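You operate a simulated robot arm through the tools that you are given. There is no shell and no other tool. Be economical: measure what you need, move in short steps, check, and stop when the job is done.

You run a simulated robot arm. Do the job below in one go: nothing can be reset, and whatever is moved stays where it is left.

TASK
Pour oil from the green can into the green-handle jug, to its line.
Fine: cap and can stand on the oil bench, the can ends capped; the cream pad mops the drip off the bench and goes back; spill nothing. Set down upright: what you pick out.

The check looks at the end state, three seconds after you hand in, the way a careful person would. Anything else that was tipped, shoved, dropped, spilled or broken makes it a failure. Lids that push on must go on centred and level and be pressed home; caps that screw on are set level and turned clockwise until they are tight.

THE ROBOT
A 6-joint arm with a two-finger gripper, hanging from a carriage that runs on a gantry, over the field with the corners [-1360, -1845], [20, -1844], [19, 256], [-1361, 255] (x, y) and turns from -5.376 to 6.632 rad about z. Base frame: it is fixed where the carriage stands at the start and does not move with it; the origin is on the floor, on the carriage's upright axis, x ahead of it, y to its left, z up; the surface under the hand at the start is at about z = 740. Units: mm, rad, N and s.
With the tool pointing down near the work surface it reaches from about 100 to 480 mm from the robot's upright axis, wherever it stands. Its first joint turns from -2.897 to 2.897 rad. Places, roughly: cream pad (7x9x4 cm) [300, 100, 800]; green-handle jug (13x7x12 cm) [300, 0, 800]; oil bench [400, 0, 400]; top of the oil bench [400, 0, 700]. Payload 2.45 kg.
Tool frame: the origin (TCP) lies between the finger pads and is the grasp point; the fingertips stand 26 mm ahead of it; z points along the fingers, y is the line along which they close. Largest opening 96 mm; the body of the gripper starts 69 mm behind the TCP.
Orientation is told as [roll, pitch, yaw] about the base's x, y, z axes, in that order, counted from this pose: with the fingers straight down and closing along the base's y, the tool's x points along the base's -x, its y along +y and its z along -z.

THE INTERFACE
- The arm moves only by the tool move_arm. Its argument "commands" is a list that holds one entry, the list of rows, each a list of 7 numbers: the shift along the base's x, y, z in mm, then the turn, a rotation vector about the base's x, y, z in rad, then the finger opening in mm, from 0 to 96. In form: [[[x, y, z, wx, wy, wz, hand], ...]]. A call has 1 to 20 rows; each row shifts and turns the commanded pose from where the row before left it. Rows are played at 5 a second. More than 50 mm and 0.15 rad between two rows, or a gripper value outside its range, and nothing of the call is played. A pose out of reach is approached as far as the arm can. The call stops where the force on the tool passes 40 N (or 10 N more than at its start, if that is more) or the arm is blocked; 0.2 s more then pass. Each finger halts on what it meets, pressing with about 22 N; the grip force reading is that of the motor and also rises with nothing between the fingers. The clock runs only during rows and for 0.2 s after the last one: add rows that do not move to give the fingers time. It gives the time, the measured TCP pose, the force on the tool (base axes), the opening and the grip force at its end, in the units of the frame above (readings bear some noise), with the torque about the TCP (base axes, N m) and any sound that the robot's microphone picked up.
- Cameras (640 x 400 px; columns grow to the right, rows downward): "scene" is now at [258.6, -6.4, 1694.5]; the picture's right is [-0.10, -1.00, 0.00], its down [-0.91, 0.09, -0.41] and it looks along [0.41, -0.04, -0.91] (base axes); focal length 294 px, centre (320, 200). "wrist" rides on the gripper at [82, 3, -98] in the tool frame; the picture's right is [-0.04, 1.00, 0.00], its down [-0.73, -0.03, -0.68] and it looks along [-0.68, -0.03, 0.73] (tool axes); focal length 256 px, centre (320, 200). There is no depth. A picture from a camera that has moved, and an enlarged one, comes with that camera's place and axes in the base frame and with its lens.
- snapshot(camera): a new picture of that camera. It takes no simulated time.
- slide_trunk(by): slides the trunk up (or, below 0, down) by that many mm; the arm and the scene camera ride with it, the base frame stays. It gives what a move gives, with no picture.
- base_move(legs): drives the robot by 1 to 6 legs, each [ahead, left, turn to the left] in mm, mm and rad, along the robot's own axes; the way and the turn of a leg run together, so that a leg with both is an arc; at most 1500 mm and 3.142 rad a leg. The arm and the cameras ride along, it lands a little off, and it stops where it bumps. It keeps to its track: a leg is cut to what the track allows. It gives what a move gives.
- head_to(pan, tilt): turns the head with the scene camera to pan (to the left, within 2.705 rad either way) and tilt (down, from -0.506 to 1.204), counted from straight ahead of the robot. It gives what a move gives.
- enlarge(camera, box): a new picture of the part [left, top, right, bottom] of that camera's present view, enlarged. It takes no simulated time.
- job_done(): hands the job in; it is judged then, once.

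Work in short steps. Places have to be worked out from the pictures, the camera data and where the tool is seen: move nearer, look again, correct. Check each grasp and each placing, and mend what went wrong. You have 120 turns and 98 pictures in all, those below and enlarged ones among them. Open the gripper and draw the arm clear of the work before you hand the job in, unless the task says otherwise; then end with one line.

The tools are called after "Emit:" as name(argument=value, ...) on one line, values as JSON. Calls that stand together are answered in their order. move_arm: Moves the arm, as the interface text tells. Its arguments: {"type":"object","properties":{"commands":{"type":"array","items":{"type":"array","items":{"type":"array","items":{"type":"number"}}}}},"required":["commands"]} The other tools are called the same way: slide_trunk (by) slides the trunk up or down; base_move (legs) drives the base; head_to (pan, tilt) turns the head that bears the scene camera; snapshot (camera) takes a picture; enlarge (camera, box) takes an enlarged picture of a part of a camera's view; job_done () hands the job in.

At the start:

```text
time_s: 0.0
tcp_pos: [386.4, 1.4, 999.5]
ee_rot: [0.0, -0.001, 0.0]
contact_force: [-0.4, 0.8, -0.1]
wrist_torque: [-0.01, -0.03, -0.04]
opening: 96.1
grip_force: 0.1
trunk travel left (down, up): [-429.0, 173.0]
robot x, y, heading: [-0.1, -2.6, 0.002]
head pan, tilt: [-0.096, 1.145]
```

scene: 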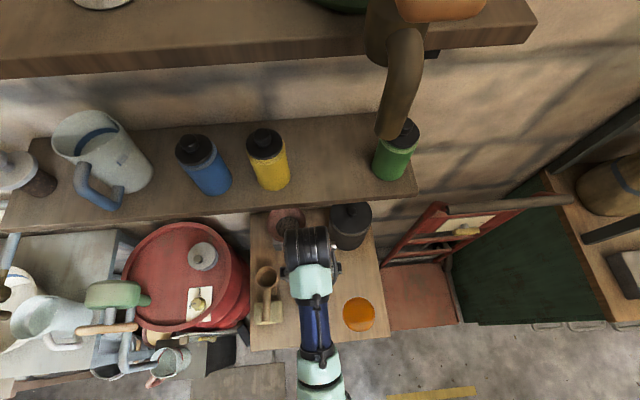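
wrist: 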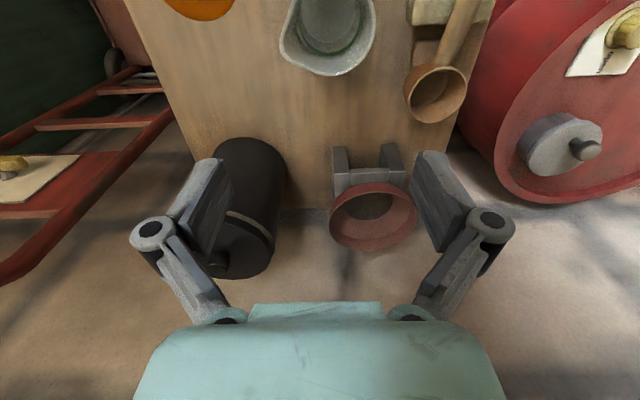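

I start by looking closer at the scene: shelf with the cans, the bench with jug, drip and pad.

Emit:
enlarge(camera="scene", box=[220, 100, 440, 360])

Emit:
enlarge(camera="wrist", box=[130, 0, 530, 250])

```text
1.54 times, centred on (330, 230) of scene
camera zoom: at [258.6, -6.4, 1694.5], right [-0.1, -1.0, 0.0], down [-0.91, 0.09, -0.41], along [0.41, -0.04, -0.91], focal length 452 px, centre (305, 154)
```

zoom: 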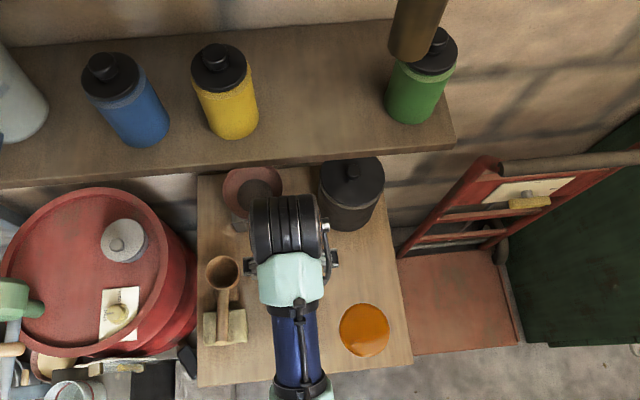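

```text
1.60 times, centred on (330, 125) of wrist
camera zoom: at [303.8, 5.6, 1097.7], right [0.04, 1.0, 0.0], down [0.73, -0.03, 0.68], along [0.68, -0.03, -0.73], focal length 410 px, centre (304, 320)
```

zoom: 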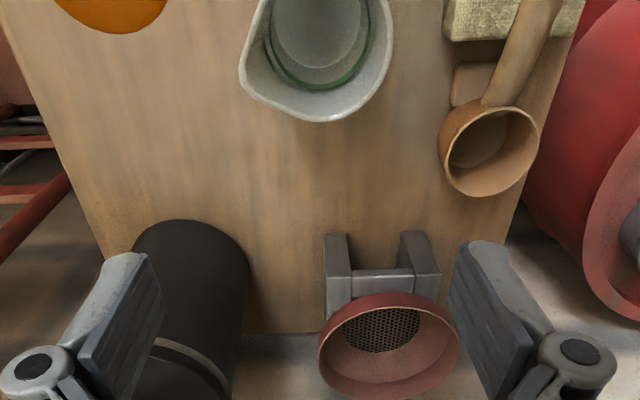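

The arm hides the jug. I drive back 250 mm to see the bench with both cameras.

Emit:
base_move(legs=[[-250, 0, 0]])

Emit:
head_to(pan=-0.1, tilt=0.9)

Emit:
snapshot(camera="scene")

Emit:
snapshot(camera="wrist")

```text
time_s: 1.8
tcp_pos: [137.1, -0.3, 1000.5]
ee_rot: [0.002, -0.001, 0.0]
contact_force: [-0.4, -0.3, -0.3]
wrist_torque: [0.01, -0.03, 0.04]
opening: 96.3
grip_force: 0.1
trunk travel left (down, up): [-429.0, 173.0]
robot x, y, heading: [-250.9, -2.1, 0.007]
head pan, tilt: [-0.096, 1.145]
```

```text
time_s: 2.6
tcp_pos: [135.5, 2.0, 999.3]
ee_rot: [-0.002, 0.0, 0.0]
contact_force: [-0.3, -0.1, -0.3]
wrist_torque: [-0.01, -0.01, -0.03]
opening: 96.4
grip_force: 0.1
trunk travel left (down, up): [-429.0, 173.0]
robot x, y, heading: [-249.4, 0.1, -0.004]
head pan, tilt: [-0.099, 0.901]
```

```text
93 pictures are left
camera scene: at [23.1, -8.2, 1711.1], right [-0.1, -0.99, 0.0], down [-0.78, 0.08, -0.62], along [0.62, -0.06, -0.78], focal length 294 px, centre (320, 200)
```

scene: 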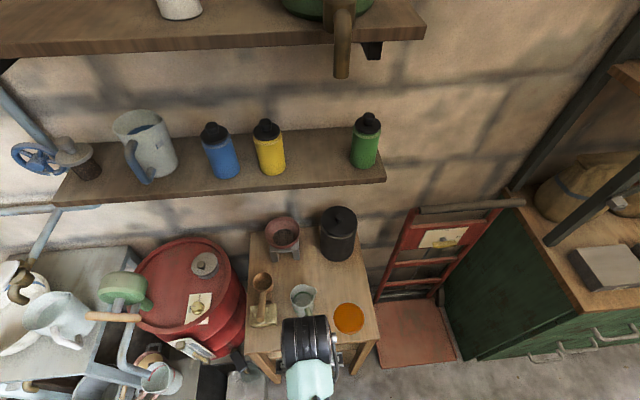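

```text
92 pictures are left
camera wrist: at [53.0, 5.6, 1097.8], right [0.04, 1.0, 0.0], down [0.73, -0.03, 0.68], along [0.68, -0.03, -0.73], focal length 256 px, centre (320, 200)
```

wrist: 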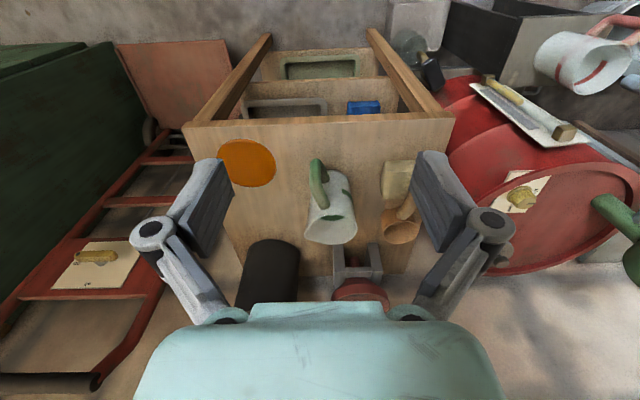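

Green can is on the middle shelf (z≈1215, x≈540, y≈-158); a pan handle overhangs above. I zoom in on the can and bench.

Emit:
enlarge(camera="scene", box=[310, 90, 430, 190])

Emit:
enlarge(camera="scene", box=[230, 200, 390, 360])

Emit:
enlarge(camera="wrist", box=[200, 110, 460, 310])

```text
4.00 times, centred on (370, 140) of scene
camera zoom: at [23.1, -8.2, 1711.1], right [-0.1, -0.99, 0.0], down [-0.78, 0.08, -0.62], along [0.62, -0.06, -0.78], focal length 1175 px, centre (120, 440)
```

zoom: 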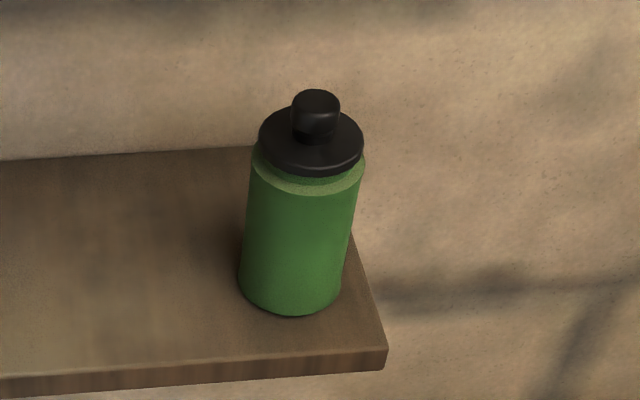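

```text
2.50 times, centred on (310, 280) of scene
camera zoom: at [23.1, -8.2, 1711.1], right [-0.1, -0.99, 0.0], down [-0.78, 0.08, -0.62], along [0.62, -0.06, -0.78], focal length 734 px, centre (345, 0)
```

zoom: 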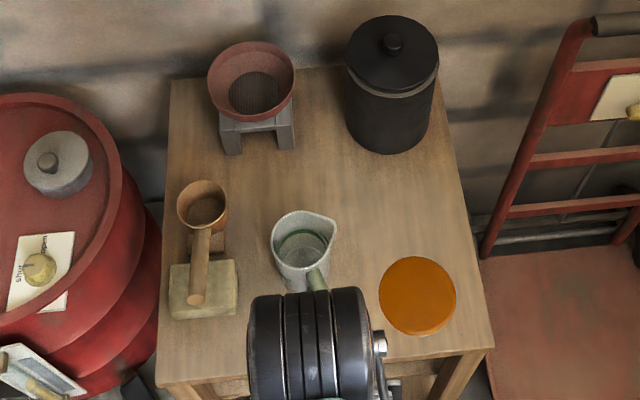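

```text
2.00 times, centred on (330, 210) of wrist
camera zoom: at [53.0, 5.6, 1097.8], right [0.04, 1.0, 0.0], down [0.73, -0.03, 0.68], along [0.68, -0.03, -0.73], focal length 512 px, centre (300, 180)
```

zoom: 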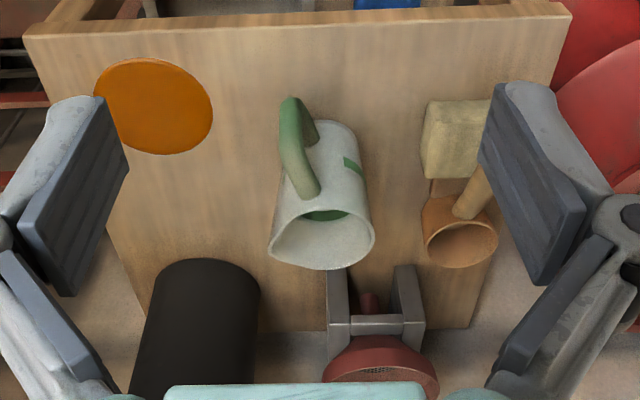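

The jug has its handle towards me, spout to the back; the drip is at about (303,-127). I raise the trunk and pitch the tool to horizontal (pointing +x) in free space to see how the arm poses.

Emit:
slide_trunk(by=173)

Emit:
move_arm(commands=[[[0, 0, 0, 0, -0.143, 0, 96], [0, 0, 0, 0, -0.143, 0, 96], [0, 0, 0, 0, -0.143, 0, 96], [0, 0, 0, 0, -0.143, 0, 96], [0, 0, 0, 0, -0.143, 0, 96], [0, 0, 0, 0, -0.143, 0, 96], [0, 0, 0, 0, -0.143, 0, 96], [0, 0, 0, 0, -0.143, 0, 96], [0, 0, 0, 0, -0.143, 0, 96], [0, 0, 0, 0, -0.143, 0, 96], [0, 0, 0, 0, -0.141, 0, 96]]])

Emit:
snapshot(camera="scene")

```text
time_s: 4.5
tcp_pos: [135.7, 3.6, 1172.9]
ee_rot: [0.001, -0.001, -0.001]
contact_force: [0.8, -0.4, 0.1]
wrist_torque: [0.01, 0.01, -0.04]
opening: 96.0
grip_force: 0.0
trunk travel left (down, up): [-602.0, 0.0]
robot x, y, heading: [-250.9, -4.0, 0.003]
head pan, tilt: [-0.099, 0.901]
```

```text
time_s: 6.9
tcp_pos: [136.9, 1.6, 1173.0]
ee_rot: [-3.024, -1.572, 3.022]
contact_force: [0.5, 0.6, -0.5]
wrist_torque: [0.03, 0.0, 0.03]
opening: 96.1
grip_force: 0.1
trunk travel left (down, up): [-602.0, 0.0]
robot x, y, heading: [-250.2, 1.9, 0.0]
head pan, tilt: [-0.099, 0.901]
```

```text
88 pictures are left
camera scene: at [23.2, -8.2, 1884.1], right [-0.1, -0.99, 0.0], down [-0.78, 0.08, -0.62], along [0.62, -0.06, -0.78], focal length 294 px, centre (320, 200)
```

scene: 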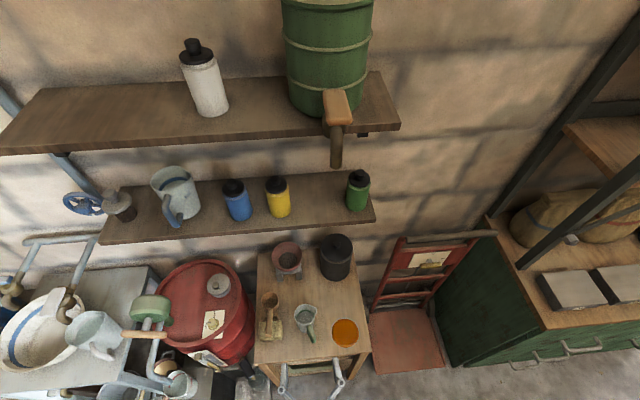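

Horizontal pose works. Now I test the roll of the wrist so that the camera ends above the gripper.

Emit:
move_arm(commands=[[[0, 0, 0, 0.15, 0, 0, 96], [0, 0, 0, 0.15, 0, 0, 96], [0, 0, 0, 0.15, 0, 0, 96], [0, 0, 0, 0.15, 0, 0, 96], [0, 0, 0, 0.15, 0, 0, 96], [0, 0, 0, 0.15, 0, 0, 96], [0, 0, 0, 0.15, 0, 0, 96], [0, 0, 0, 0.15, 0, 0, 96], [0, 0, 0, 0.15, 0, 0, 96], [0, 0, 0, 0.15, 0, 0, 96], [0, 0, 0, 0.15, 0, 0, 96], [0, 0, 0, 0.15, 0, 0, 96], [0, 0, 0, 0.15, 0, 0, 96], [0, 0, 0, 0.15, 0, 0, 96], [0, 0, 0, 0.15, 0, 0, 96], [0, 0, 0, 0.15, 0, 0, 96], [0, 0, 0, 0.15, 0, 0, 96], [0, 0, 0, 0.15, 0, 0, 96], [0, 0, 0, 0.15, 0, 0, 96], [0, 0, 0, 0.15, 0, 0, 96]]])

Emit:
move_arm(commands=[[[0, 0, 0, 0.1416, 0, 0, 96], [0, 0, 0, 0, 0, 0, 96]]])

Emit:
snapshot(camera="wrist")

```text
time_s: 11.1
tcp_pos: [136.3, 1.5, 1172.5]
ee_rot: [1.572, 1.43, -1.57]
contact_force: [0.5, -0.2, -0.8]
wrist_torque: [-0.02, 0.02, -0.03]
opening: 96.0
grip_force: 0.0
trunk travel left (down, up): [-602.0, 0.0]
robot x, y, heading: [-245.3, -1.2, -0.0]
head pan, tilt: [-0.099, 0.901]
```

```text
time_s: 11.7
tcp_pos: [135.9, 6.3, 1172.9]
ee_rot: [1.225, 1.571, -1.923]
contact_force: [0.7, -0.3, 0.2]
wrist_torque: [-0.01, 0.01, 0.0]
opening: 95.8
grip_force: 0.1
out of reach, approached as far as the arm can: row 1
trunk travel left (down, up): [-602.0, 0.0]
robot x, y, heading: [-247.5, -1.4, 0.001]
head pan, tilt: [-0.099, 0.901]
```

```text
87 pictures are left
camera wrist: at [36.3, 2.8, 1254.4], right [-0.01, -1.0, -0.04], down [-0.68, 0.03, -0.73], along [0.73, 0.02, -0.68], focal length 256 px, centre (320, 200)
```

wrist: 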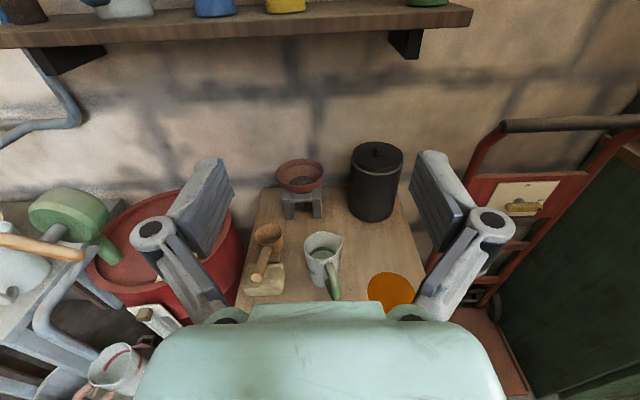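

The flip works (roll sits near its limit, I can rotate back with negative roll). Now I raise the arm and drive in front of the green can.

Emit:
move_arm(commands=[[[0, 0, 45, 0, 0, 0, 96], [0, 0, 45, 0, 0, 0, 96], [0, 0, 0, 0, 0, 0, 96]]])

Emit:
base_move(legs=[[0, -157, 0], [200, 0, 0]])

Emit:
snapshot(camera="wrist")

Emit:
snapshot(camera="scene")

```text
time_s: 12.5
tcp_pos: [136.7, 4.7, 1264.2]
ee_rot: [1.722, 1.57, -1.42]
contact_force: [-0.7, -0.3, -0.5]
wrist_torque: [-0.01, 0.0, -0.02]
opening: 95.8
grip_force: 0.0
trunk travel left (down, up): [-602.0, 0.0]
robot x, y, heading: [-251.1, -0.5, 0.0]
head pan, tilt: [-0.099, 0.901]
```

```text
time_s: 15.1
tcp_pos: [333.6, -151.4, 1262.7]
ee_rot: [1.632, 1.569, -1.507]
contact_force: [-0.1, 0.0, -0.4]
wrist_torque: [0.0, -0.03, -0.02]
opening: 96.0
grip_force: 0.2
trunk travel left (down, up): [-602.0, 0.0]
robot x, y, heading: [-50.6, -158.3, 0.006]
head pan, tilt: [-0.099, 0.901]
```

```text
86 pictures are left
camera wrist: at [235.0, -154.6, 1344.5], right [0.0, -1.0, -0.04], down [-0.68, 0.03, -0.73], along [0.73, 0.03, -0.68], focal length 256 px, centre (320, 200)
```

wrist: 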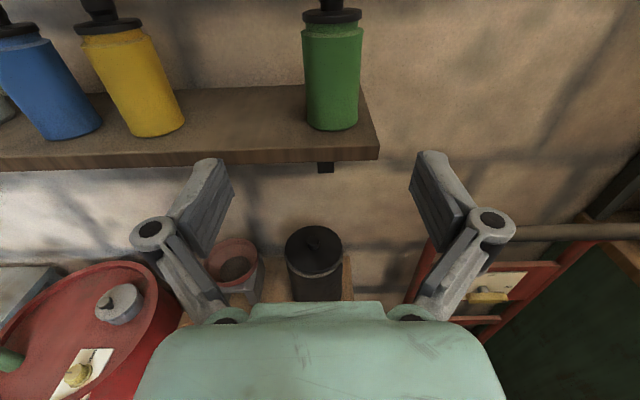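

```text
85 pictures are left
camera scene: at [221.7, -165.3, 1884.1], right [-0.1, -1.0, 0.0], down [-0.78, 0.08, -0.62], along [0.62, -0.06, -0.78], focal length 294 px, centre (320, 200)
```

scene: 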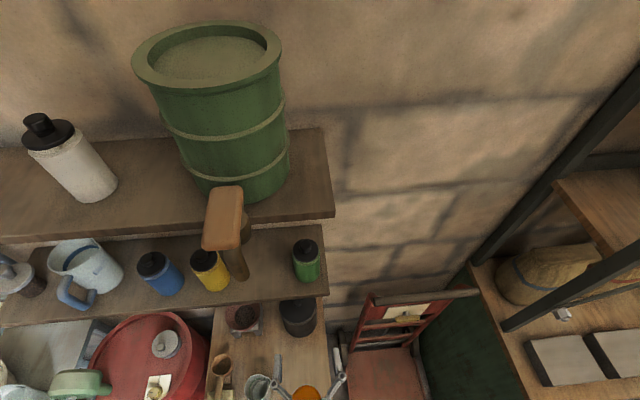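

Triangulating three views: can axis ≈ (554,-163), shelf top ≈1192, body top ≈1295. I drive 55 mm further, line up the hand, and look again.

Emit:
base_move(legs=[[55, 0, 0]])

Emit:
move_arm(commands=[[[20, -5, -12, 0, 0, 0, 96], [20, -6, -12, 0, 0, 0, 96], [0, 0, 0, 0, 0, 0, 96]]])

Emit:
snapshot(camera="wrist")

```text
time_s: 16.1
tcp_pos: [388.5, -151.7, 1263.6]
ee_rot: [1.56, 1.57, -1.578]
contact_force: [-0.5, 0.5, -0.1]
wrist_torque: [0.01, -0.05, 0.02]
opening: 95.8
grip_force: 0.1
trunk travel left (down, up): [-602.0, 0.0]
robot x, y, heading: [4.6, -157.2, -0.003]
head pan, tilt: [-0.099, 0.901]
```

```text
time_s: 16.9
tcp_pos: [430.4, -157.9, 1239.9]
ee_rot: [1.248, 1.569, -1.899]
contact_force: [-0.2, 0.1, -0.3]
wrist_torque: [0.0, -0.03, 0.01]
opening: 95.9
grip_force: 0.0
out of reach, approached as far as the arm can: row 2
trunk travel left (down, up): [-602.0, 0.0]
robot x, y, heading: [7.2, -159.3, 0.003]
head pan, tilt: [-0.099, 0.901]
```

```text
84 pictures are left
camera wrist: at [329.9, -159.2, 1320.4], right [0.0, -1.0, -0.04], down [-0.68, 0.03, -0.73], along [0.73, 0.02, -0.68], focal length 256 px, centre (320, 200)
```

wrist: 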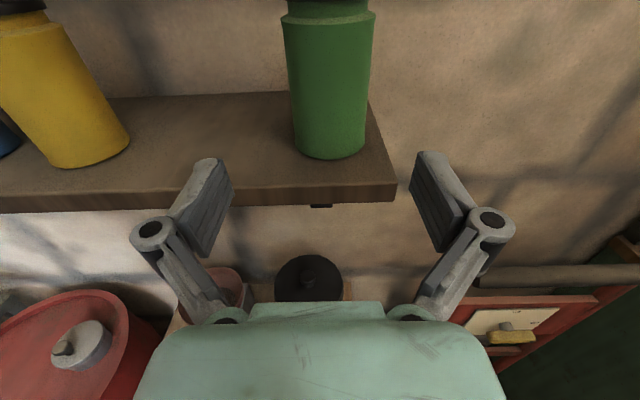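

Can confirmed at front x≈522, y≈-164. I shift -7 in y and extend in steps towards x≈554.

Emit:
move_arm(commands=[[[0, -7, 0, -0.02, 0, 0, 96], [20, 0, 0, 0, 0, 0, 96], [20, 0, 0, 0, 0, 0, 96], [20, 0, 0, 0, 0, 0, 96], [0, 0, 0, 0, 0, 0, 96]]])

Emit:
snapshot(camera="wrist")

Emit:
snapshot(camera="scene")

```text
time_s: 18.1
tcp_pos: [491.2, -156.8, 1239.4]
ee_rot: [1.54, 1.55, -1.604]
contact_force: [0.1, -0.5, -0.4]
wrist_torque: [-0.02, 0.01, 0.02]
opening: 96.1
grip_force: 0.0
out of reach, approached as far as the arm can: row 1
trunk travel left (down, up): [-602.0, 0.0]
robot x, y, heading: [3.8, -155.3, 0.004]
head pan, tilt: [-0.099, 0.901]
```

```text
83 pictures are left
camera wrist: at [390.0, -157.8, 1321.0], right [0.0, -1.0, -0.02], down [-0.68, 0.01, -0.73], along [0.73, 0.01, -0.68], focal length 256 px, centre (320, 200)
```

wrist: 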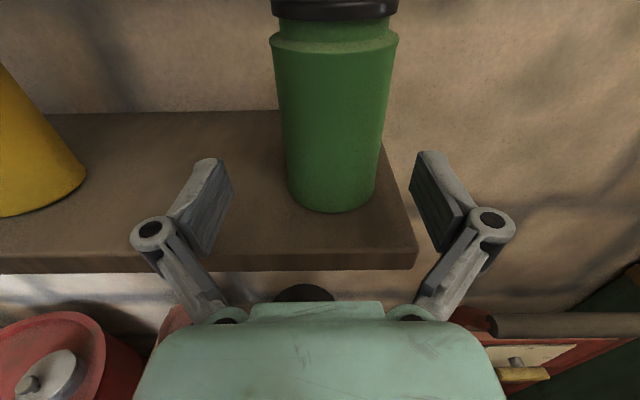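

```text
82 pictures are left
camera scene: at [276.4, -165.2, 1884.1], right [-0.1, -1.0, 0.0], down [-0.78, 0.08, -0.62], along [0.62, -0.06, -0.78], focal length 294 px, centre (320, 200)
```

scene: 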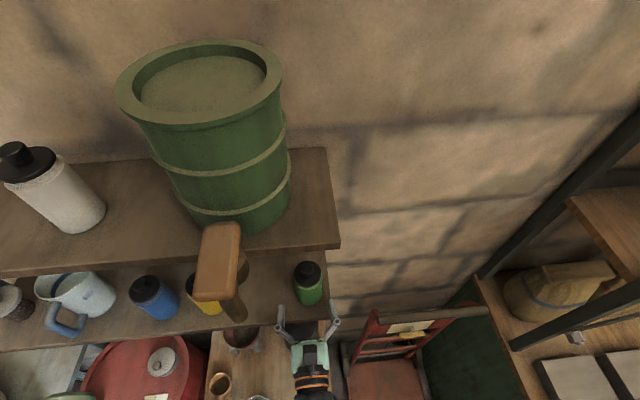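

Hand lined up apart from y; I shift -8 and extend the remaining 62 mm.

Emit:
move_arm(commands=[[[0, -8, 0, 0, 0, 0, 96], [0, 0, 0, 0, 0, 0, 96], [20, 0, 0, 0, 0, 0, 96], [20, 0, 0, 0, 0, 0, 96], [20, 0, 0, 0, 0, 0, 96], [0, 0, 0, 0, 0, 0, 96]]])

Emit:
snapshot(camera="wrist")

```text
time_s: 19.5
tcp_pos: [551.3, -157.6, 1241.7]
ee_rot: [1.542, 1.55, -1.602]
contact_force: [0.1, 0.6, -0.1]
wrist_torque: [0.01, 0.02, 0.03]
opening: 96.1
grip_force: 0.1
out of reach, approached as far as the arm can: row 1, 3
trunk travel left (down, up): [-602.0, 0.0]
robot x, y, heading: [1.9, -158.8, 0.003]
head pan, tilt: [-0.099, 0.901]
```

```text
81 pictures are left
camera wrist: at [451.0, -158.5, 1322.1], right [0.0, -1.0, -0.02], down [-0.68, 0.02, -0.73], along [0.73, 0.01, -0.68], focal length 256 px, centre (320, 200)
```

wrist: 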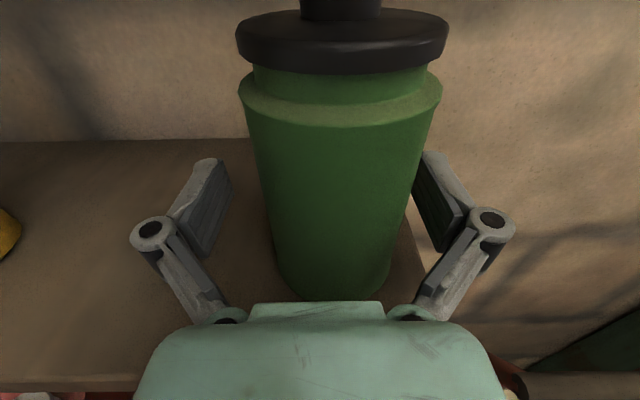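

The can is 7 mm to the -y side of the hand centre and the arm can't shift there at its roll limit, so I nudge the carriage -7 in y.

Emit:
base_move(legs=[[0, -7, 0]])

Emit:
snapshot(camera="wrist")

```text
time_s: 20.2
tcp_pos: [551.3, -164.1, 1240.5]
ee_rot: [1.544, 1.551, -1.602]
contact_force: [0.8, 0.4, 1.4]
wrist_torque: [0.02, 0.0, -0.03]
opening: 96.0
grip_force: 0.1
trunk travel left (down, up): [-602.0, 0.0]
robot x, y, heading: [1.6, -162.3, -0.002]
head pan, tilt: [-0.099, 0.901]
```

```text
80 pictures are left
camera wrist: at [450.7, -165.5, 1322.0], right [0.0, -1.0, -0.02], down [-0.68, 0.02, -0.73], along [0.73, 0.01, -0.68], focal length 256 px, centre (320, 200)
```

wrist: 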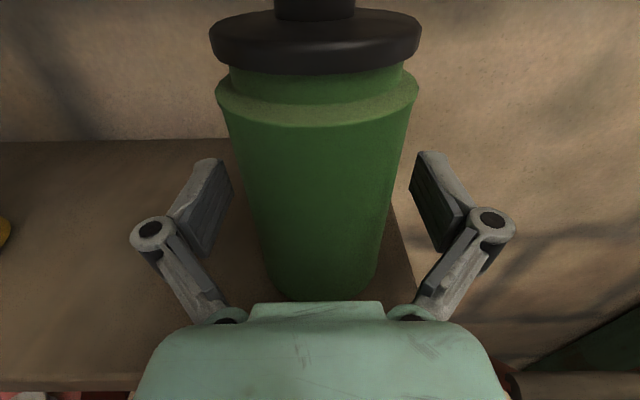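

Centred. I close the fingers.

Emit:
move_arm(commands=[[[0, 0, 0, 0, 0, 0, 75], [0, 0, 0, 0, 0, 0, 66], [0, 0, 0, 0, 0, 0, 50], [0, 0, 0, 0, 0, 0, 50], [0, 0, 0, 0, 0, 0, 50]]])

```text
time_s: 21.4
tcp_pos: [549.1, -163.7, 1240.5]
ee_rot: [1.568, 1.551, -1.578]
contact_force: [-0.8, 0.1, 3.5]
wrist_torque: [0.15, 0.12, 0.08]
opening: 59.0
grip_force: 21.8
trunk travel left (down, up): [-602.0, 0.0]
robot x, y, heading: [0.6, -162.7, -0.0]
head pan, tilt: [-0.099, 0.901]
```

Gripped at 59 mm. I lift 30 mm and withdraw from over the shelf.

Emit:
move_arm(commands=[[[0, 0, 10, 0, 0, 0, 50], [0, 0, 10, 0, 0, 0, 50], [0, 0, 10, 0, 0, 0, 50], [0, 0, 0, 0, 0, 0, 50]]])

Emit:
snapshot(camera="wrist")

```text
time_s: 22.4
tcp_pos: [550.0, -165.1, 1270.5]
ee_rot: [1.54, 1.552, -1.601]
contact_force: [-0.1, -0.7, -2.3]
wrist_torque: [0.01, -0.03, 0.0]
opening: 58.9
grip_force: 21.6
trunk travel left (down, up): [-602.0, 0.0]
robot x, y, heading: [1.4, -167.7, 0.005]
head pan, tilt: [-0.099, 0.901]
```

```text
79 pictures are left
camera wrist: at [450.1, -167.1, 1351.6], right [0.0, -1.0, -0.02], down [-0.68, 0.01, -0.73], along [0.73, 0.01, -0.68], focal length 256 px, centre (320, 200)
```

wrist: 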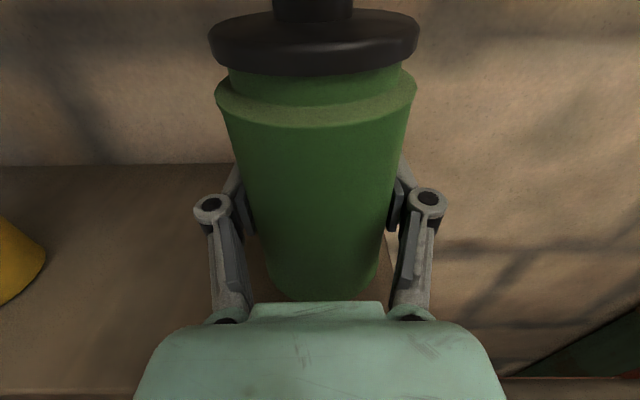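

Can held. I withdraw the carriage 180 mm, clear of the shelf, then lower the trunk.

Emit:
base_move(legs=[[-180, 0, 0]])

Emit:
slide_trunk(by=-420)

Emit:
snapshot(camera="scene")

Emit:
snapshot(camera="wrist")

```text
time_s: 23.9
tcp_pos: [369.9, -166.7, 1269.9]
ee_rot: [1.56, 1.549, -1.582]
contact_force: [-0.3, 0.7, -4.1]
wrist_torque: [0.0, -0.03, 0.02]
opening: 58.7
grip_force: 22.1
trunk travel left (down, up): [-602.0, 0.0]
robot x, y, heading: [-180.2, -162.4, 0.004]
head pan, tilt: [-0.099, 0.901]
```

```text
refused: -420 is not a number from -400 to 400
```

```text
78 pictures are left
camera scene: at [95.7, -172.5, 1884.1], right [-0.1, -1.0, 0.0], down [-0.78, 0.08, -0.62], along [0.62, -0.06, -0.78], focal length 294 px, centre (320, 200)
```

scene: 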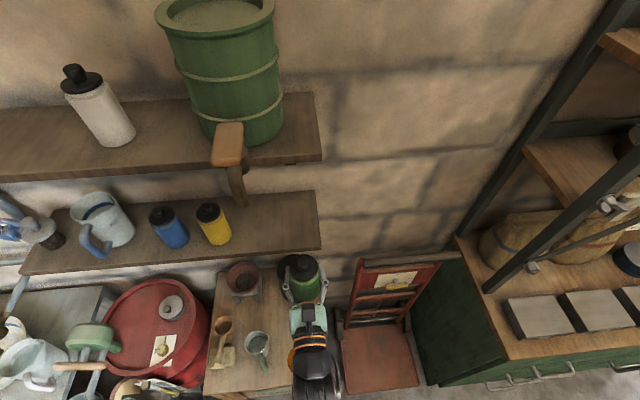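

```text
77 pictures are left
camera wrist: at [269.7, -167.4, 1351.7], right [0.0, -1.0, -0.02], down [-0.68, 0.01, -0.73], along [0.73, 0.01, -0.68], focal length 256 px, centre (320, 200)
```

wrist: 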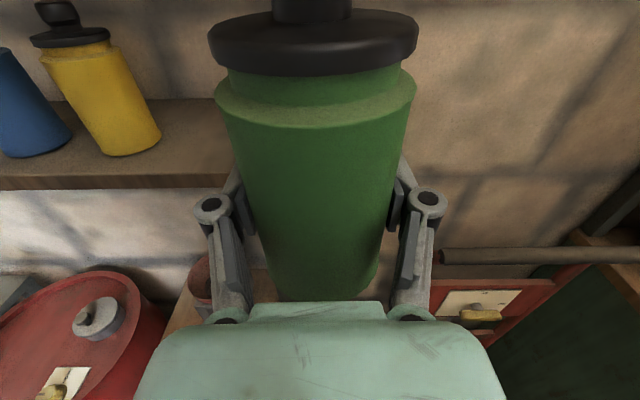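

Before lowering I shift 45 mm left to keep clear of the hand truck, then lower in two slides.

Emit:
base_move(legs=[[0, 45, 0]])

Emit:
slide_trunk(by=-300)

Emit:
head_to(pan=-0.1, tilt=0.75)

Emit:
snapshot(camera="scene")

Emit:
snapshot(camera="wrist")

```text
time_s: 24.8
tcp_pos: [370.1, -121.4, 1271.5]
ee_rot: [1.551, 1.55, -1.589]
contact_force: [-0.3, -0.8, -3.0]
wrist_torque: [-0.04, 0.0, -0.01]
opening: 58.4
grip_force: 21.8
trunk travel left (down, up): [-602.0, 0.0]
robot x, y, heading: [-181.1, -118.9, 0.003]
head pan, tilt: [-0.099, 0.901]
```

```text
time_s: 27.8
tcp_pos: [370.7, -121.7, 971.2]
ee_rot: [1.547, 1.549, -1.592]
contact_force: [0.1, 0.5, -3.0]
wrist_torque: [-0.04, -0.06, 0.02]
opening: 58.8
grip_force: 22.5
trunk travel left (down, up): [-302.0, 300.0]
robot x, y, heading: [-181.3, -124.3, 0.005]
head pan, tilt: [-0.099, 0.901]
```

```text
time_s: 28.5
tcp_pos: [370.4, -120.6, 971.0]
ee_rot: [1.548, 1.55, -1.596]
contact_force: [0.0, 0.9, -2.9]
wrist_torque: [-0.02, -0.04, -0.02]
opening: 58.8
grip_force: 21.9
trunk travel left (down, up): [-302.0, 300.0]
robot x, y, heading: [-176.7, -118.3, 0.006]
head pan, tilt: [-0.099, 0.75]
```

```text
76 pictures are left
camera scene: at [102.9, -128.4, 1595.9], right [-0.1, -1.0, 0.0], down [-0.68, 0.07, -0.73], along [0.73, -0.07, -0.68], focal length 294 px, centre (320, 200)
```

scene: 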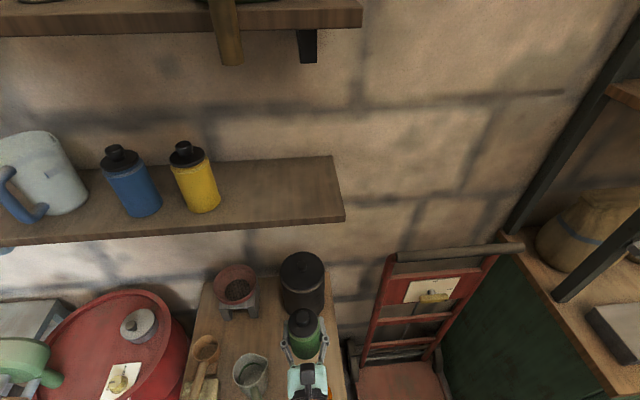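

```text
75 pictures are left
camera wrist: at [269.5, -122.7, 1051.6], right [0.0, -1.0, -0.02], down [-0.68, 0.01, -0.73], along [0.73, 0.01, -0.68], focal length 256 px, centre (320, 200)
```

wrist: 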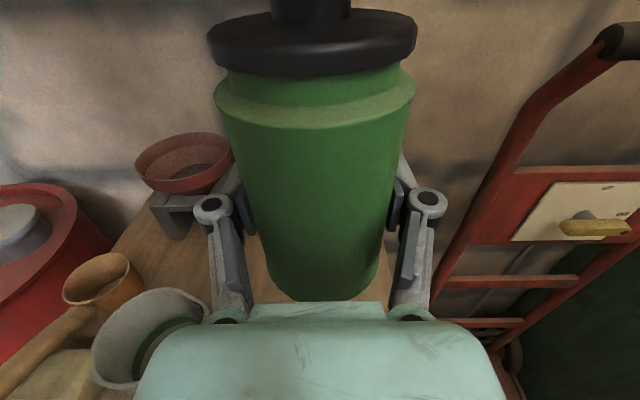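

Next, drive 60 mm ahead so the can is over (430,-121), clear of the canister (front ≈506), and lower to about 15 mm above the bench.

Emit:
base_move(legs=[[60, 3, 0]])

Emit:
slide_trunk(by=-160)

Emit:
snapshot(camera="wrist")

Emit:
head_to(pan=0, tilt=1.0)

Emit:
snapshot(camera="scene")

```text
time_s: 29.5
tcp_pos: [430.3, -118.2, 970.9]
ee_rot: [1.56, 1.55, -1.578]
contact_force: [0.1, -0.9, -3.0]
wrist_torque: [-0.02, -0.01, -0.01]
opening: 58.7
grip_force: 21.9
trunk travel left (down, up): [-302.0, 300.0]
robot x, y, heading: [-116.8, -113.7, -0.003]
head pan, tilt: [-0.099, 0.75]
```

```text
time_s: 31.3
tcp_pos: [430.9, -118.1, 810.3]
ee_rot: [1.554, 1.549, -1.588]
contact_force: [0.1, -0.5, -2.8]
wrist_torque: [0.0, -0.08, -0.05]
opening: 58.7
grip_force: 21.8
trunk travel left (down, up): [-142.0, 460.0]
robot x, y, heading: [-117.5, -117.6, 0.001]
head pan, tilt: [-0.099, 0.75]
```

```text
74 pictures are left
camera wrist: at [329.5, -119.8, 891.7], right [0.0, -1.0, -0.02], down [-0.68, 0.01, -0.73], along [0.73, 0.01, -0.68], focal length 256 px, centre (320, 200)
```

wrist: 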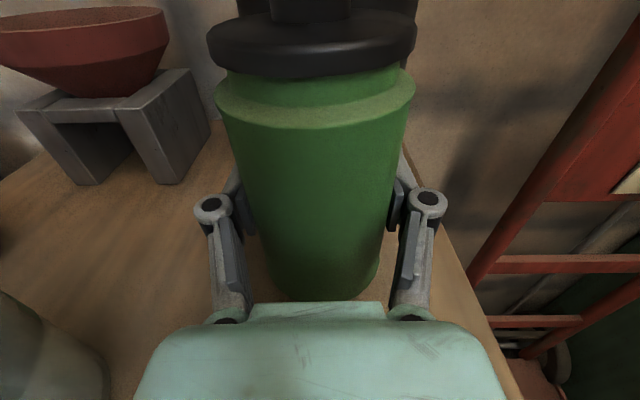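

```text
time_s: 32.1
tcp_pos: [428.7, -119.0, 809.9]
ee_rot: [1.546, 1.55, -1.595]
contact_force: [0.0, 0.6, -2.4]
wrist_torque: [0.02, -0.03, 0.0]
opening: 59.0
grip_force: 22.4
trunk travel left (down, up): [-142.0, 460.0]
robot x, y, heading: [-119.0, -114.6, 0.003]
head pan, tilt: [0.0, 1.0]
```

```text
73 pictures are left
camera scene: at [150.1, -117.2, 1416.9], right [0.0, -1.0, 0.0], down [-0.84, 0.0, -0.54], along [0.54, 0.0, -0.84], focal length 294 px, centre (320, 200)
```

scene: 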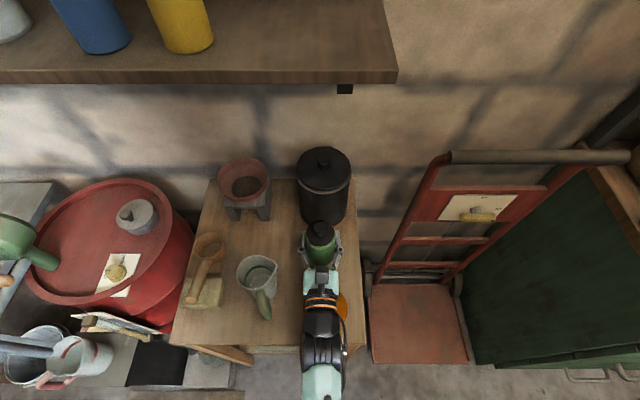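

Bottom is estimated ~20 mm above the bench. I lower slowly.

Emit:
move_arm(commands=[[[0, 0, -4, 0, 0, 0, 50], [0, 0, -4, 0, 0, 0, 50], [0, 0, -4, 0, 0, 0, 50], [0, 0, -3, 0, 0, 0, 50], [0, 0, 0, 0, 0, 0, 50]]])

Emit:
move_arm(commands=[[[0, 0, -2, 0, 0, 0, 50], [0, 0, -1, 0, 0, 0, 50], [0, 0, 0, 0, 0, 0, 50]]])

```text
time_s: 33.3
tcp_pos: [429.9, -117.6, 794.8]
ee_rot: [1.463, 1.549, -1.68]
contact_force: [0.0, -0.2, -2.6]
wrist_torque: [0.02, -0.02, 0.0]
opening: 58.8
grip_force: 22.1
trunk travel left (down, up): [-142.0, 460.0]
robot x, y, heading: [-119.6, -116.1, 0.005]
head pan, tilt: [0.0, 1.0]
```

```text
time_s: 34.1
tcp_pos: [429.9, -119.0, 792.7]
ee_rot: [1.547, 1.55, -1.599]
contact_force: [0.2, 0.7, -3.3]
wrist_torque: [0.01, -0.03, -0.05]
opening: 58.6
grip_force: 21.8
trunk travel left (down, up): [-142.0, 460.0]
robot x, y, heading: [-119.1, -116.9, 0.001]
head pan, tilt: [0.0, 1.0]
```

Emit:
move_arm(commands=[[[0, 0, -1, 0, 0, 0, 50], [0, 0, -1, 0, 0, 0, 50], [0, 0, 0, 0, 0, 0, 50]]])

Emit:
move_arm(commands=[[[0, 0, -1, 0, 0, 0, 50], [0, 0, -1, 0, 0, 0, 50], [0, 0, 0, 0, 0, 0, 50]]])

```text
time_s: 34.9
tcp_pos: [429.6, -118.2, 791.0]
ee_rot: [1.528, 1.55, -1.617]
contact_force: [-0.5, -0.4, -2.7]
wrist_torque: [0.0, -0.04, -0.03]
opening: 58.5
grip_force: 22.2
trunk travel left (down, up): [-142.0, 460.0]
robot x, y, heading: [-118.0, -116.2, 0.003]
head pan, tilt: [0.0, 1.0]
```

```text
time_s: 35.7
tcp_pos: [429.3, -117.8, 787.9]
ee_rot: [1.52, 1.55, -1.625]
contact_force: [-0.1, -0.2, -3.6]
wrist_torque: [-0.01, 0.0, 0.01]
opening: 58.4
grip_force: 21.8
trunk travel left (down, up): [-142.0, 460.0]
robot x, y, heading: [-117.1, -116.3, -0.001]
head pan, tilt: [0.0, 1.0]
```

Still no contact; I continue down in 1 mm rows.

Emit:
move_arm(commands=[[[0, 0, -1, 0, 0, 0, 50], [0, 0, -1, 0, 0, 0, 50], [0, 0, -1, 0, 0, 0, 50], [0, 0, 0, 0, 0, 0, 50]]])

Emit:
enlarge(camera="wrist", box=[200, 160, 460, 320])

```text
time_s: 36.7
tcp_pos: [429.2, -117.3, 789.1]
ee_rot: [1.757, 1.549, -1.39]
contact_force: [-11.9, -1.5, 29.0]
wrist_torque: [0.46, 4.29, 0.27]
opening: 58.7
grip_force: 22.2
trunk travel left (down, up): [-142.0, 460.0]
robot x, y, heading: [-115.6, -114.7, -0.0]
head pan, tilt: [0.0, 1.0]
```

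```text
2.46 times, centred on (330, 240) of wrist
camera zoom: at [328.9, -118.8, 868.4], right [0.0, -1.0, -0.02], down [-0.68, 0.02, -0.74], along [0.74, 0.01, -0.68], focal length 630 px, centre (295, 102)
```

zoom: 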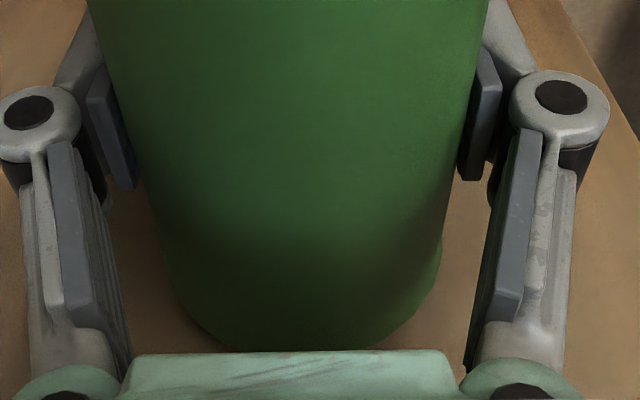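

The torque says the contact is ~128 mm behind the TCP: the wrist housing touches the bench, not the can. I raise 4 mm and pitch the tool nose-down ~4° so that the wrist clears, then lower again.

Emit:
move_arm(commands=[[[0, 0, 5, 0, 0, 0, 50], [0, 0, 0, 0, 0.035, 0, 50], [0, 0, 0, 0, 0.035, 0, 50], [0, 0, 0, 0, 0, 0, 50]]])

Emit:
move_arm(commands=[[[0, 0, -1.5, 0, 0, 0, 50], [0, 0, -1.5, 0, 0, 0, 50], [0, 0, 0, 0, 0, 0, 50]]])

```text
time_s: 37.7
tcp_pos: [430.0, -118.0, 789.1]
ee_rot: [0.289, 1.497, -2.848]
contact_force: [-0.4, 0.5, -2.8]
wrist_torque: [0.0, -0.06, -0.01]
opening: 58.6
grip_force: 21.8
trunk travel left (down, up): [-142.0, 460.0]
robot x, y, heading: [-117.6, -115.9, 0.004]
head pan, tilt: [0.0, 1.0]
```

```text
time_s: 38.5
tcp_pos: [430.5, -118.7, 787.6]
ee_rot: [0.296, 1.499, -2.841]
contact_force: [0.3, 0.4, -3.2]
wrist_torque: [-0.01, -0.08, -0.03]
opening: 58.7
grip_force: 21.4
trunk travel left (down, up): [-142.0, 460.0]
robot x, y, heading: [-122.3, -117.3, 0.002]
head pan, tilt: [0.0, 1.0]
```

Emit:
move_arm(commands=[[[0, 0, -1, 0, 0, 0, 50], [0, 0, -1, 0, 0, 0, 50], [0, 0, 0, 0, 0, 0, 50]]])

Emit:
move_arm(commands=[[[0, 0, -1, 0, 0, 0, 50], [0, 0, -1, 0, 0, 0, 50], [0, 0, 0, 0, 0, 0, 50]]])

```text
time_s: 39.3
tcp_pos: [430.0, -118.5, 786.0]
ee_rot: [0.296, 1.499, -2.842]
contact_force: [0.4, 0.0, -2.7]
wrist_torque: [0.01, -0.02, 0.02]
opening: 58.9
grip_force: 21.8
trunk travel left (down, up): [-142.0, 460.0]
robot x, y, heading: [-118.3, -114.9, 0.003]
head pan, tilt: [0.0, 1.0]
```

```text
time_s: 40.1
tcp_pos: [429.2, -117.6, 782.7]
ee_rot: [0.294, 1.498, -2.845]
contact_force: [0.3, 0.6, -3.3]
wrist_torque: [0.02, -0.06, -0.04]
opening: 58.5
grip_force: 22.0
trunk travel left (down, up): [-142.0, 460.0]
robot x, y, heading: [-119.0, -114.2, 0.002]
head pan, tilt: [0.0, 1.0]
```

No contact yet; I pitch a further 0.06 for wrist clearance and go on down.

Emit:
move_arm(commands=[[[0, 0, 0, 0, 0.06, 0, 50], [0, 0, -1, 0, 0, 0, 50], [0, 0, -1, 0, 0, 0, 50], [0, 0, 0, 0, 0, 0, 50]]])

Emit:
move_arm(commands=[[[0, 0, -1, 0, 0, 0, 50], [0, 0, -1, 0, 0, 0, 50], [0, 0, 0, 0, 0, 0, 50]]])

```text
time_s: 41.1
tcp_pos: [430.5, -119.7, 783.5]
ee_rot: [0.167, 1.443, -2.967]
contact_force: [-6.2, 0.6, 13.0]
wrist_torque: [0.02, -0.06, 0.01]
opening: 59.1
grip_force: 22.0
trunk travel left (down, up): [-142.0, 460.0]
robot x, y, heading: [-118.4, -114.5, 0.001]
head pan, tilt: [0.0, 1.0]
```

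```text
time_s: 41.9
tcp_pos: [430.0, -119.4, 779.3]
ee_rot: [0.163, 1.441, -2.971]
contact_force: [-4.0, -0.4, 13.9]
wrist_torque: [0.04, -0.13, 0.02]
opening: 58.8
grip_force: 22.0
trunk travel left (down, up): [-142.0, 460.0]
robot x, y, heading: [-115.9, -118.0, -0.001]
head pan, tilt: [0.0, 1.0]
```

Can contact now (≈14 N, no torque behind). I release slowly and look.

Emit:
move_arm(commands=[[[0, 0, 1, 0, 0, 0, 62], [0, 0, 0, 0, 0, 0, 68], [0, 0, 0, 0, 0, 0, 80], [0, 0, 0, 0, 0, 0, 92], [0, 0, 0, 0, 0, 0, 96], [0, 0, 0, 0, 0, 0, 96]]])

Emit:
snapshot(camera="wrist")

```text
time_s: 43.3
tcp_pos: [429.5, -118.7, 780.5]
ee_rot: [0.163, 1.44, -2.97]
contact_force: [-0.7, 0.0, 0.8]
wrist_torque: [0.02, -0.01, -0.01]
opening: 95.6
grip_force: 0.0
trunk travel left (down, up): [-142.0, 460.0]
robot x, y, heading: [-119.4, -114.4, -0.0]
head pan, tilt: [0.0, 1.0]
```

```text
71 pictures are left
camera wrist: at [341.1, -121.4, 873.6], right [0.0, -1.0, -0.02], down [-0.77, 0.01, -0.64], along [0.64, 0.02, -0.77], focal length 256 px, centre (320, 200)
```

wrist: 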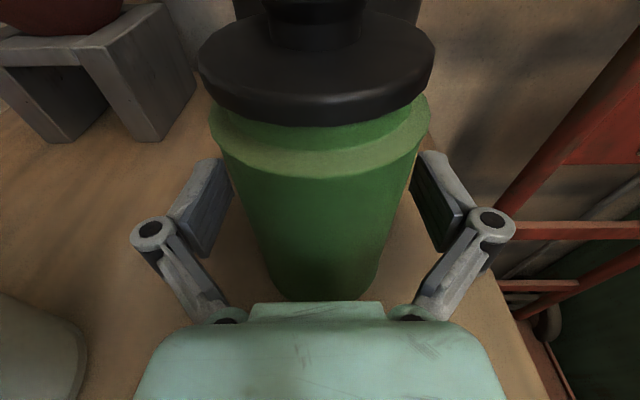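

The can stands upright on the bench. I raise 18 mm, back off, then raise the arm and pitch down for a top grasp of the cap.

Emit:
move_arm(commands=[[[0, 0, 9, 0, 0, 0, 96], [0, 0, 9, 0, 0, 0, 96], [0, 0, 0, 0, 0, 0, 96]]])

Emit:
base_move(legs=[[-200, 0, 0]])

Emit:
slide_trunk(by=150)

Emit:
snapshot(camera="wrist")

Emit:
snapshot(camera="scene")

```text
time_s: 44.1
tcp_pos: [429.9, -119.1, 798.3]
ee_rot: [0.163, 1.438, -2.968]
contact_force: [-0.4, -0.3, -0.2]
wrist_torque: [0.03, -0.01, 0.0]
opening: 96.0
grip_force: 0.1
trunk travel left (down, up): [-142.0, 460.0]
robot x, y, heading: [-123.1, -116.0, 0.002]
head pan, tilt: [0.0, 1.0]
```

```text
time_s: 45.7
tcp_pos: [229.6, -120.1, 798.2]
ee_rot: [0.163, 1.44, -2.968]
contact_force: [0.2, 0.0, -0.5]
wrist_torque: [0.0, -0.03, 0.01]
opening: 95.8
grip_force: 0.1
trunk travel left (down, up): [-142.0, 460.0]
robot x, y, heading: [-318.7, -118.7, 0.001]
head pan, tilt: [0.0, 1.0]
```

```text
time_s: 47.4
tcp_pos: [229.5, -120.0, 949.4]
ee_rot: [0.164, 1.44, -2.966]
contact_force: [-0.4, -0.3, 0.3]
wrist_torque: [0.0, 0.01, 0.02]
opening: 96.3
grip_force: 0.0
trunk travel left (down, up): [-292.0, 310.0]
robot x, y, heading: [-321.6, -117.8, 0.005]
head pan, tilt: [0.0, 1.0]
```

```text
70 pictures are left
camera wrist: at [141.4, -122.4, 1041.7], right [0.01, -1.0, -0.02], down [-0.77, 0.01, -0.64], along [0.64, 0.02, -0.77], focal length 256 px, centre (320, 200)
```

wrist: 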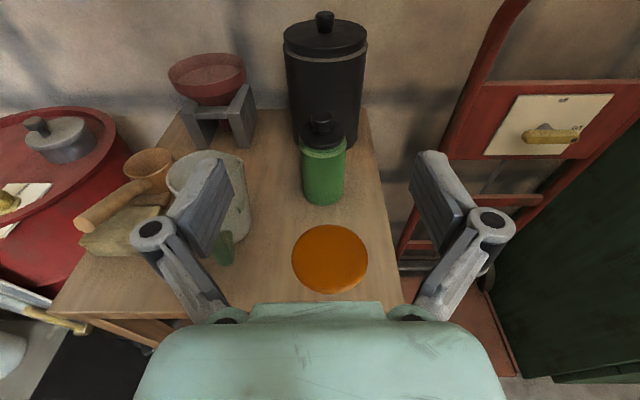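

```text
69 pictures are left
camera scene: at [-49.7, -117.3, 1566.8], right [0.0, -1.0, 0.0], down [-0.84, 0.0, -0.54], along [0.54, 0.0, -0.84], focal length 294 px, centre (320, 200)
```

scene: 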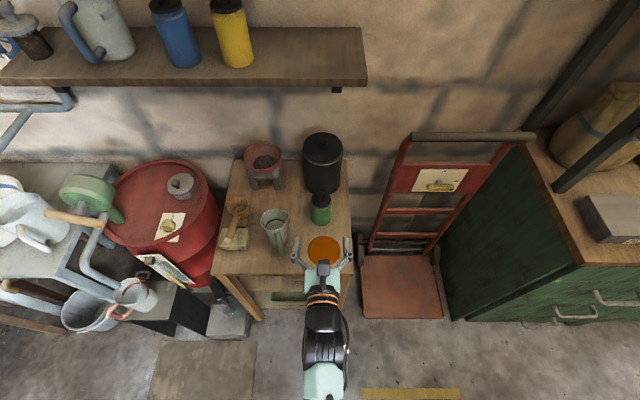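

The can is at about (420,-121), upright, drip untouched. I pitch the tool to straight down here.

Emit:
move_arm(commands=[[[0, 0, 0, 0, 0.144, 0, 96], [0, 0, 0, 0, 0.144, 0, 96], [0, 0, 0, 0, 0.144, 0, 96], [0, 0, 0, 0, 0.144, 0, 96], [0, 0, 0, 0, 0.144, 0, 96], [0, 0, 0, 0, 0.144, 0, 96], [0, 0, 0, 0, 0.144, 0, 96], [0, 0, 0, 0, 0.144, 0, 96], [0, 0, 0, 0, 0.144, 0, 96], [0, 0, 0, 0, 0.144, 0, 96], [0, 0, 0, 0, 0, 0, 96]]])

Emit:
snapshot(camera="scene")

```text
time_s: 49.8
tcp_pos: [226.5, -171.9, 942.2]
ee_rot: [-0.013, 0.0, -3.11]
contact_force: [0.0, 0.0, 0.5]
wrist_torque: [0.0, -0.01, -0.01]
opening: 96.2
grip_force: 0.0
out of reach, approached as far as the arm can: row 1, 2, 3, 4, 5, 6, 7, 9
trunk travel left (down, up): [-292.0, 310.0]
robot x, y, heading: [-314.7, -116.6, 0.003]
head pan, tilt: [0.0, 1.0]
```

```text
68 pictures are left
camera scene: at [-49.6, -117.3, 1566.9], right [0.0, -1.0, 0.0], down [-0.84, 0.0, -0.54], along [0.54, 0.0, -0.84], focal length 294 px, centre (320, 200)
```

scene: 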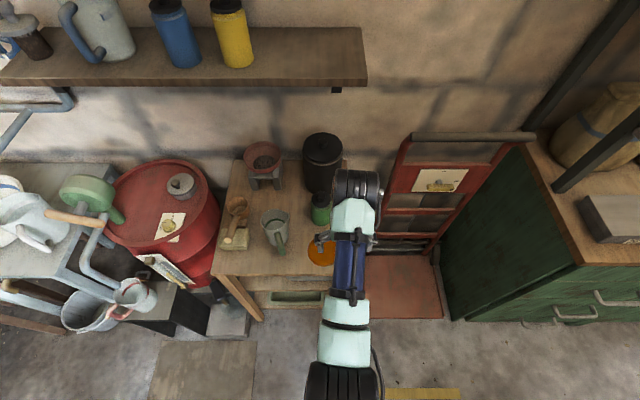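

The pose slid sideways because of reach; I retract the arm ~125 mm and re-centre y, with a little yaw off the limit.

Emit:
move_arm(commands=[[[-25, 10, 0, 0, 0, 0.03, 96], [-25, 10, 0, 0, 0, 0.03, 96], [-25, 10, 0, 0, 0, 0.03, 96], [-25, 10, -5, 0, 0, 0.03, 96], [-25, 10, -7, 0, 0, 0.03, 96], [0, 0, 0, 0, 0, 0, 96]]])

Emit:
base_move(legs=[[240, 0, 0]])

Emit:
snapshot(camera="scene")

Emit:
snapshot(camera="wrist")

```text
time_s: 51.2
tcp_pos: [126.9, -120.6, 893.3]
ee_rot: [-0.01, 0.005, -2.97]
contact_force: [-0.1, -0.9, -0.3]
wrist_torque: [0.0, -0.01, 0.01]
opening: 95.9
grip_force: 0.0
out of reach, approached as far as the arm can: row 2, 3, 4, 5
trunk travel left (down, up): [-292.0, 310.0]
robot x, y, heading: [-316.9, -115.7, 0.005]
head pan, tilt: [0.0, 1.0]
```

```text
time_s: 53.0
tcp_pos: [365.9, -121.2, 894.2]
ee_rot: [-0.008, 0.006, -2.971]
contact_force: [-0.4, -0.3, 0.8]
wrist_torque: [0.01, -0.01, -0.02]
opening: 95.8
grip_force: 0.1
trunk travel left (down, up): [-292.0, 310.0]
robot x, y, heading: [-79.4, -116.6, -0.003]
head pan, tilt: [0.0, 1.0]
```

```text
67 pictures are left
camera scene: at [190.1, -116.9, 1566.9], right [0.0, -1.0, 0.0], down [-0.84, 0.0, -0.54], along [0.54, 0.0, -0.84], focal length 294 px, centre (320, 200)
```

scene: 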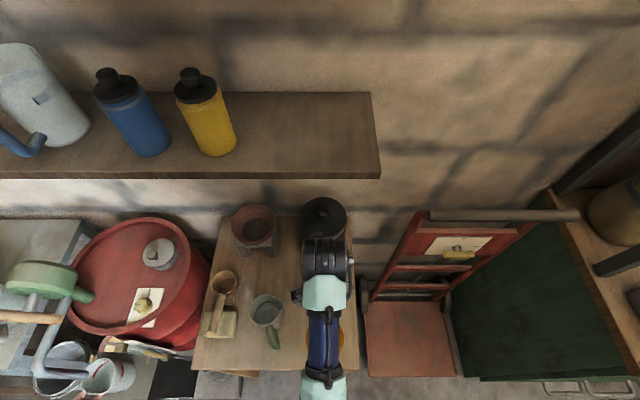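

```text
66 pictures are left
camera wrist: at [445.3, -111.4, 990.8], right [0.13, -0.99, -0.01], down [-0.73, -0.1, 0.68], along [-0.67, -0.08, -0.74], focal length 256 px, centre (320, 200)
```

wrist: 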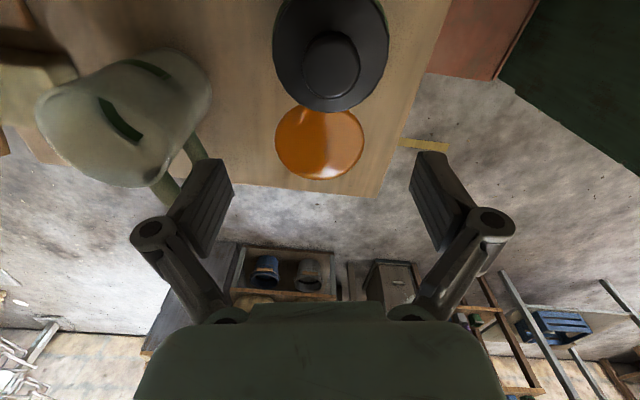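

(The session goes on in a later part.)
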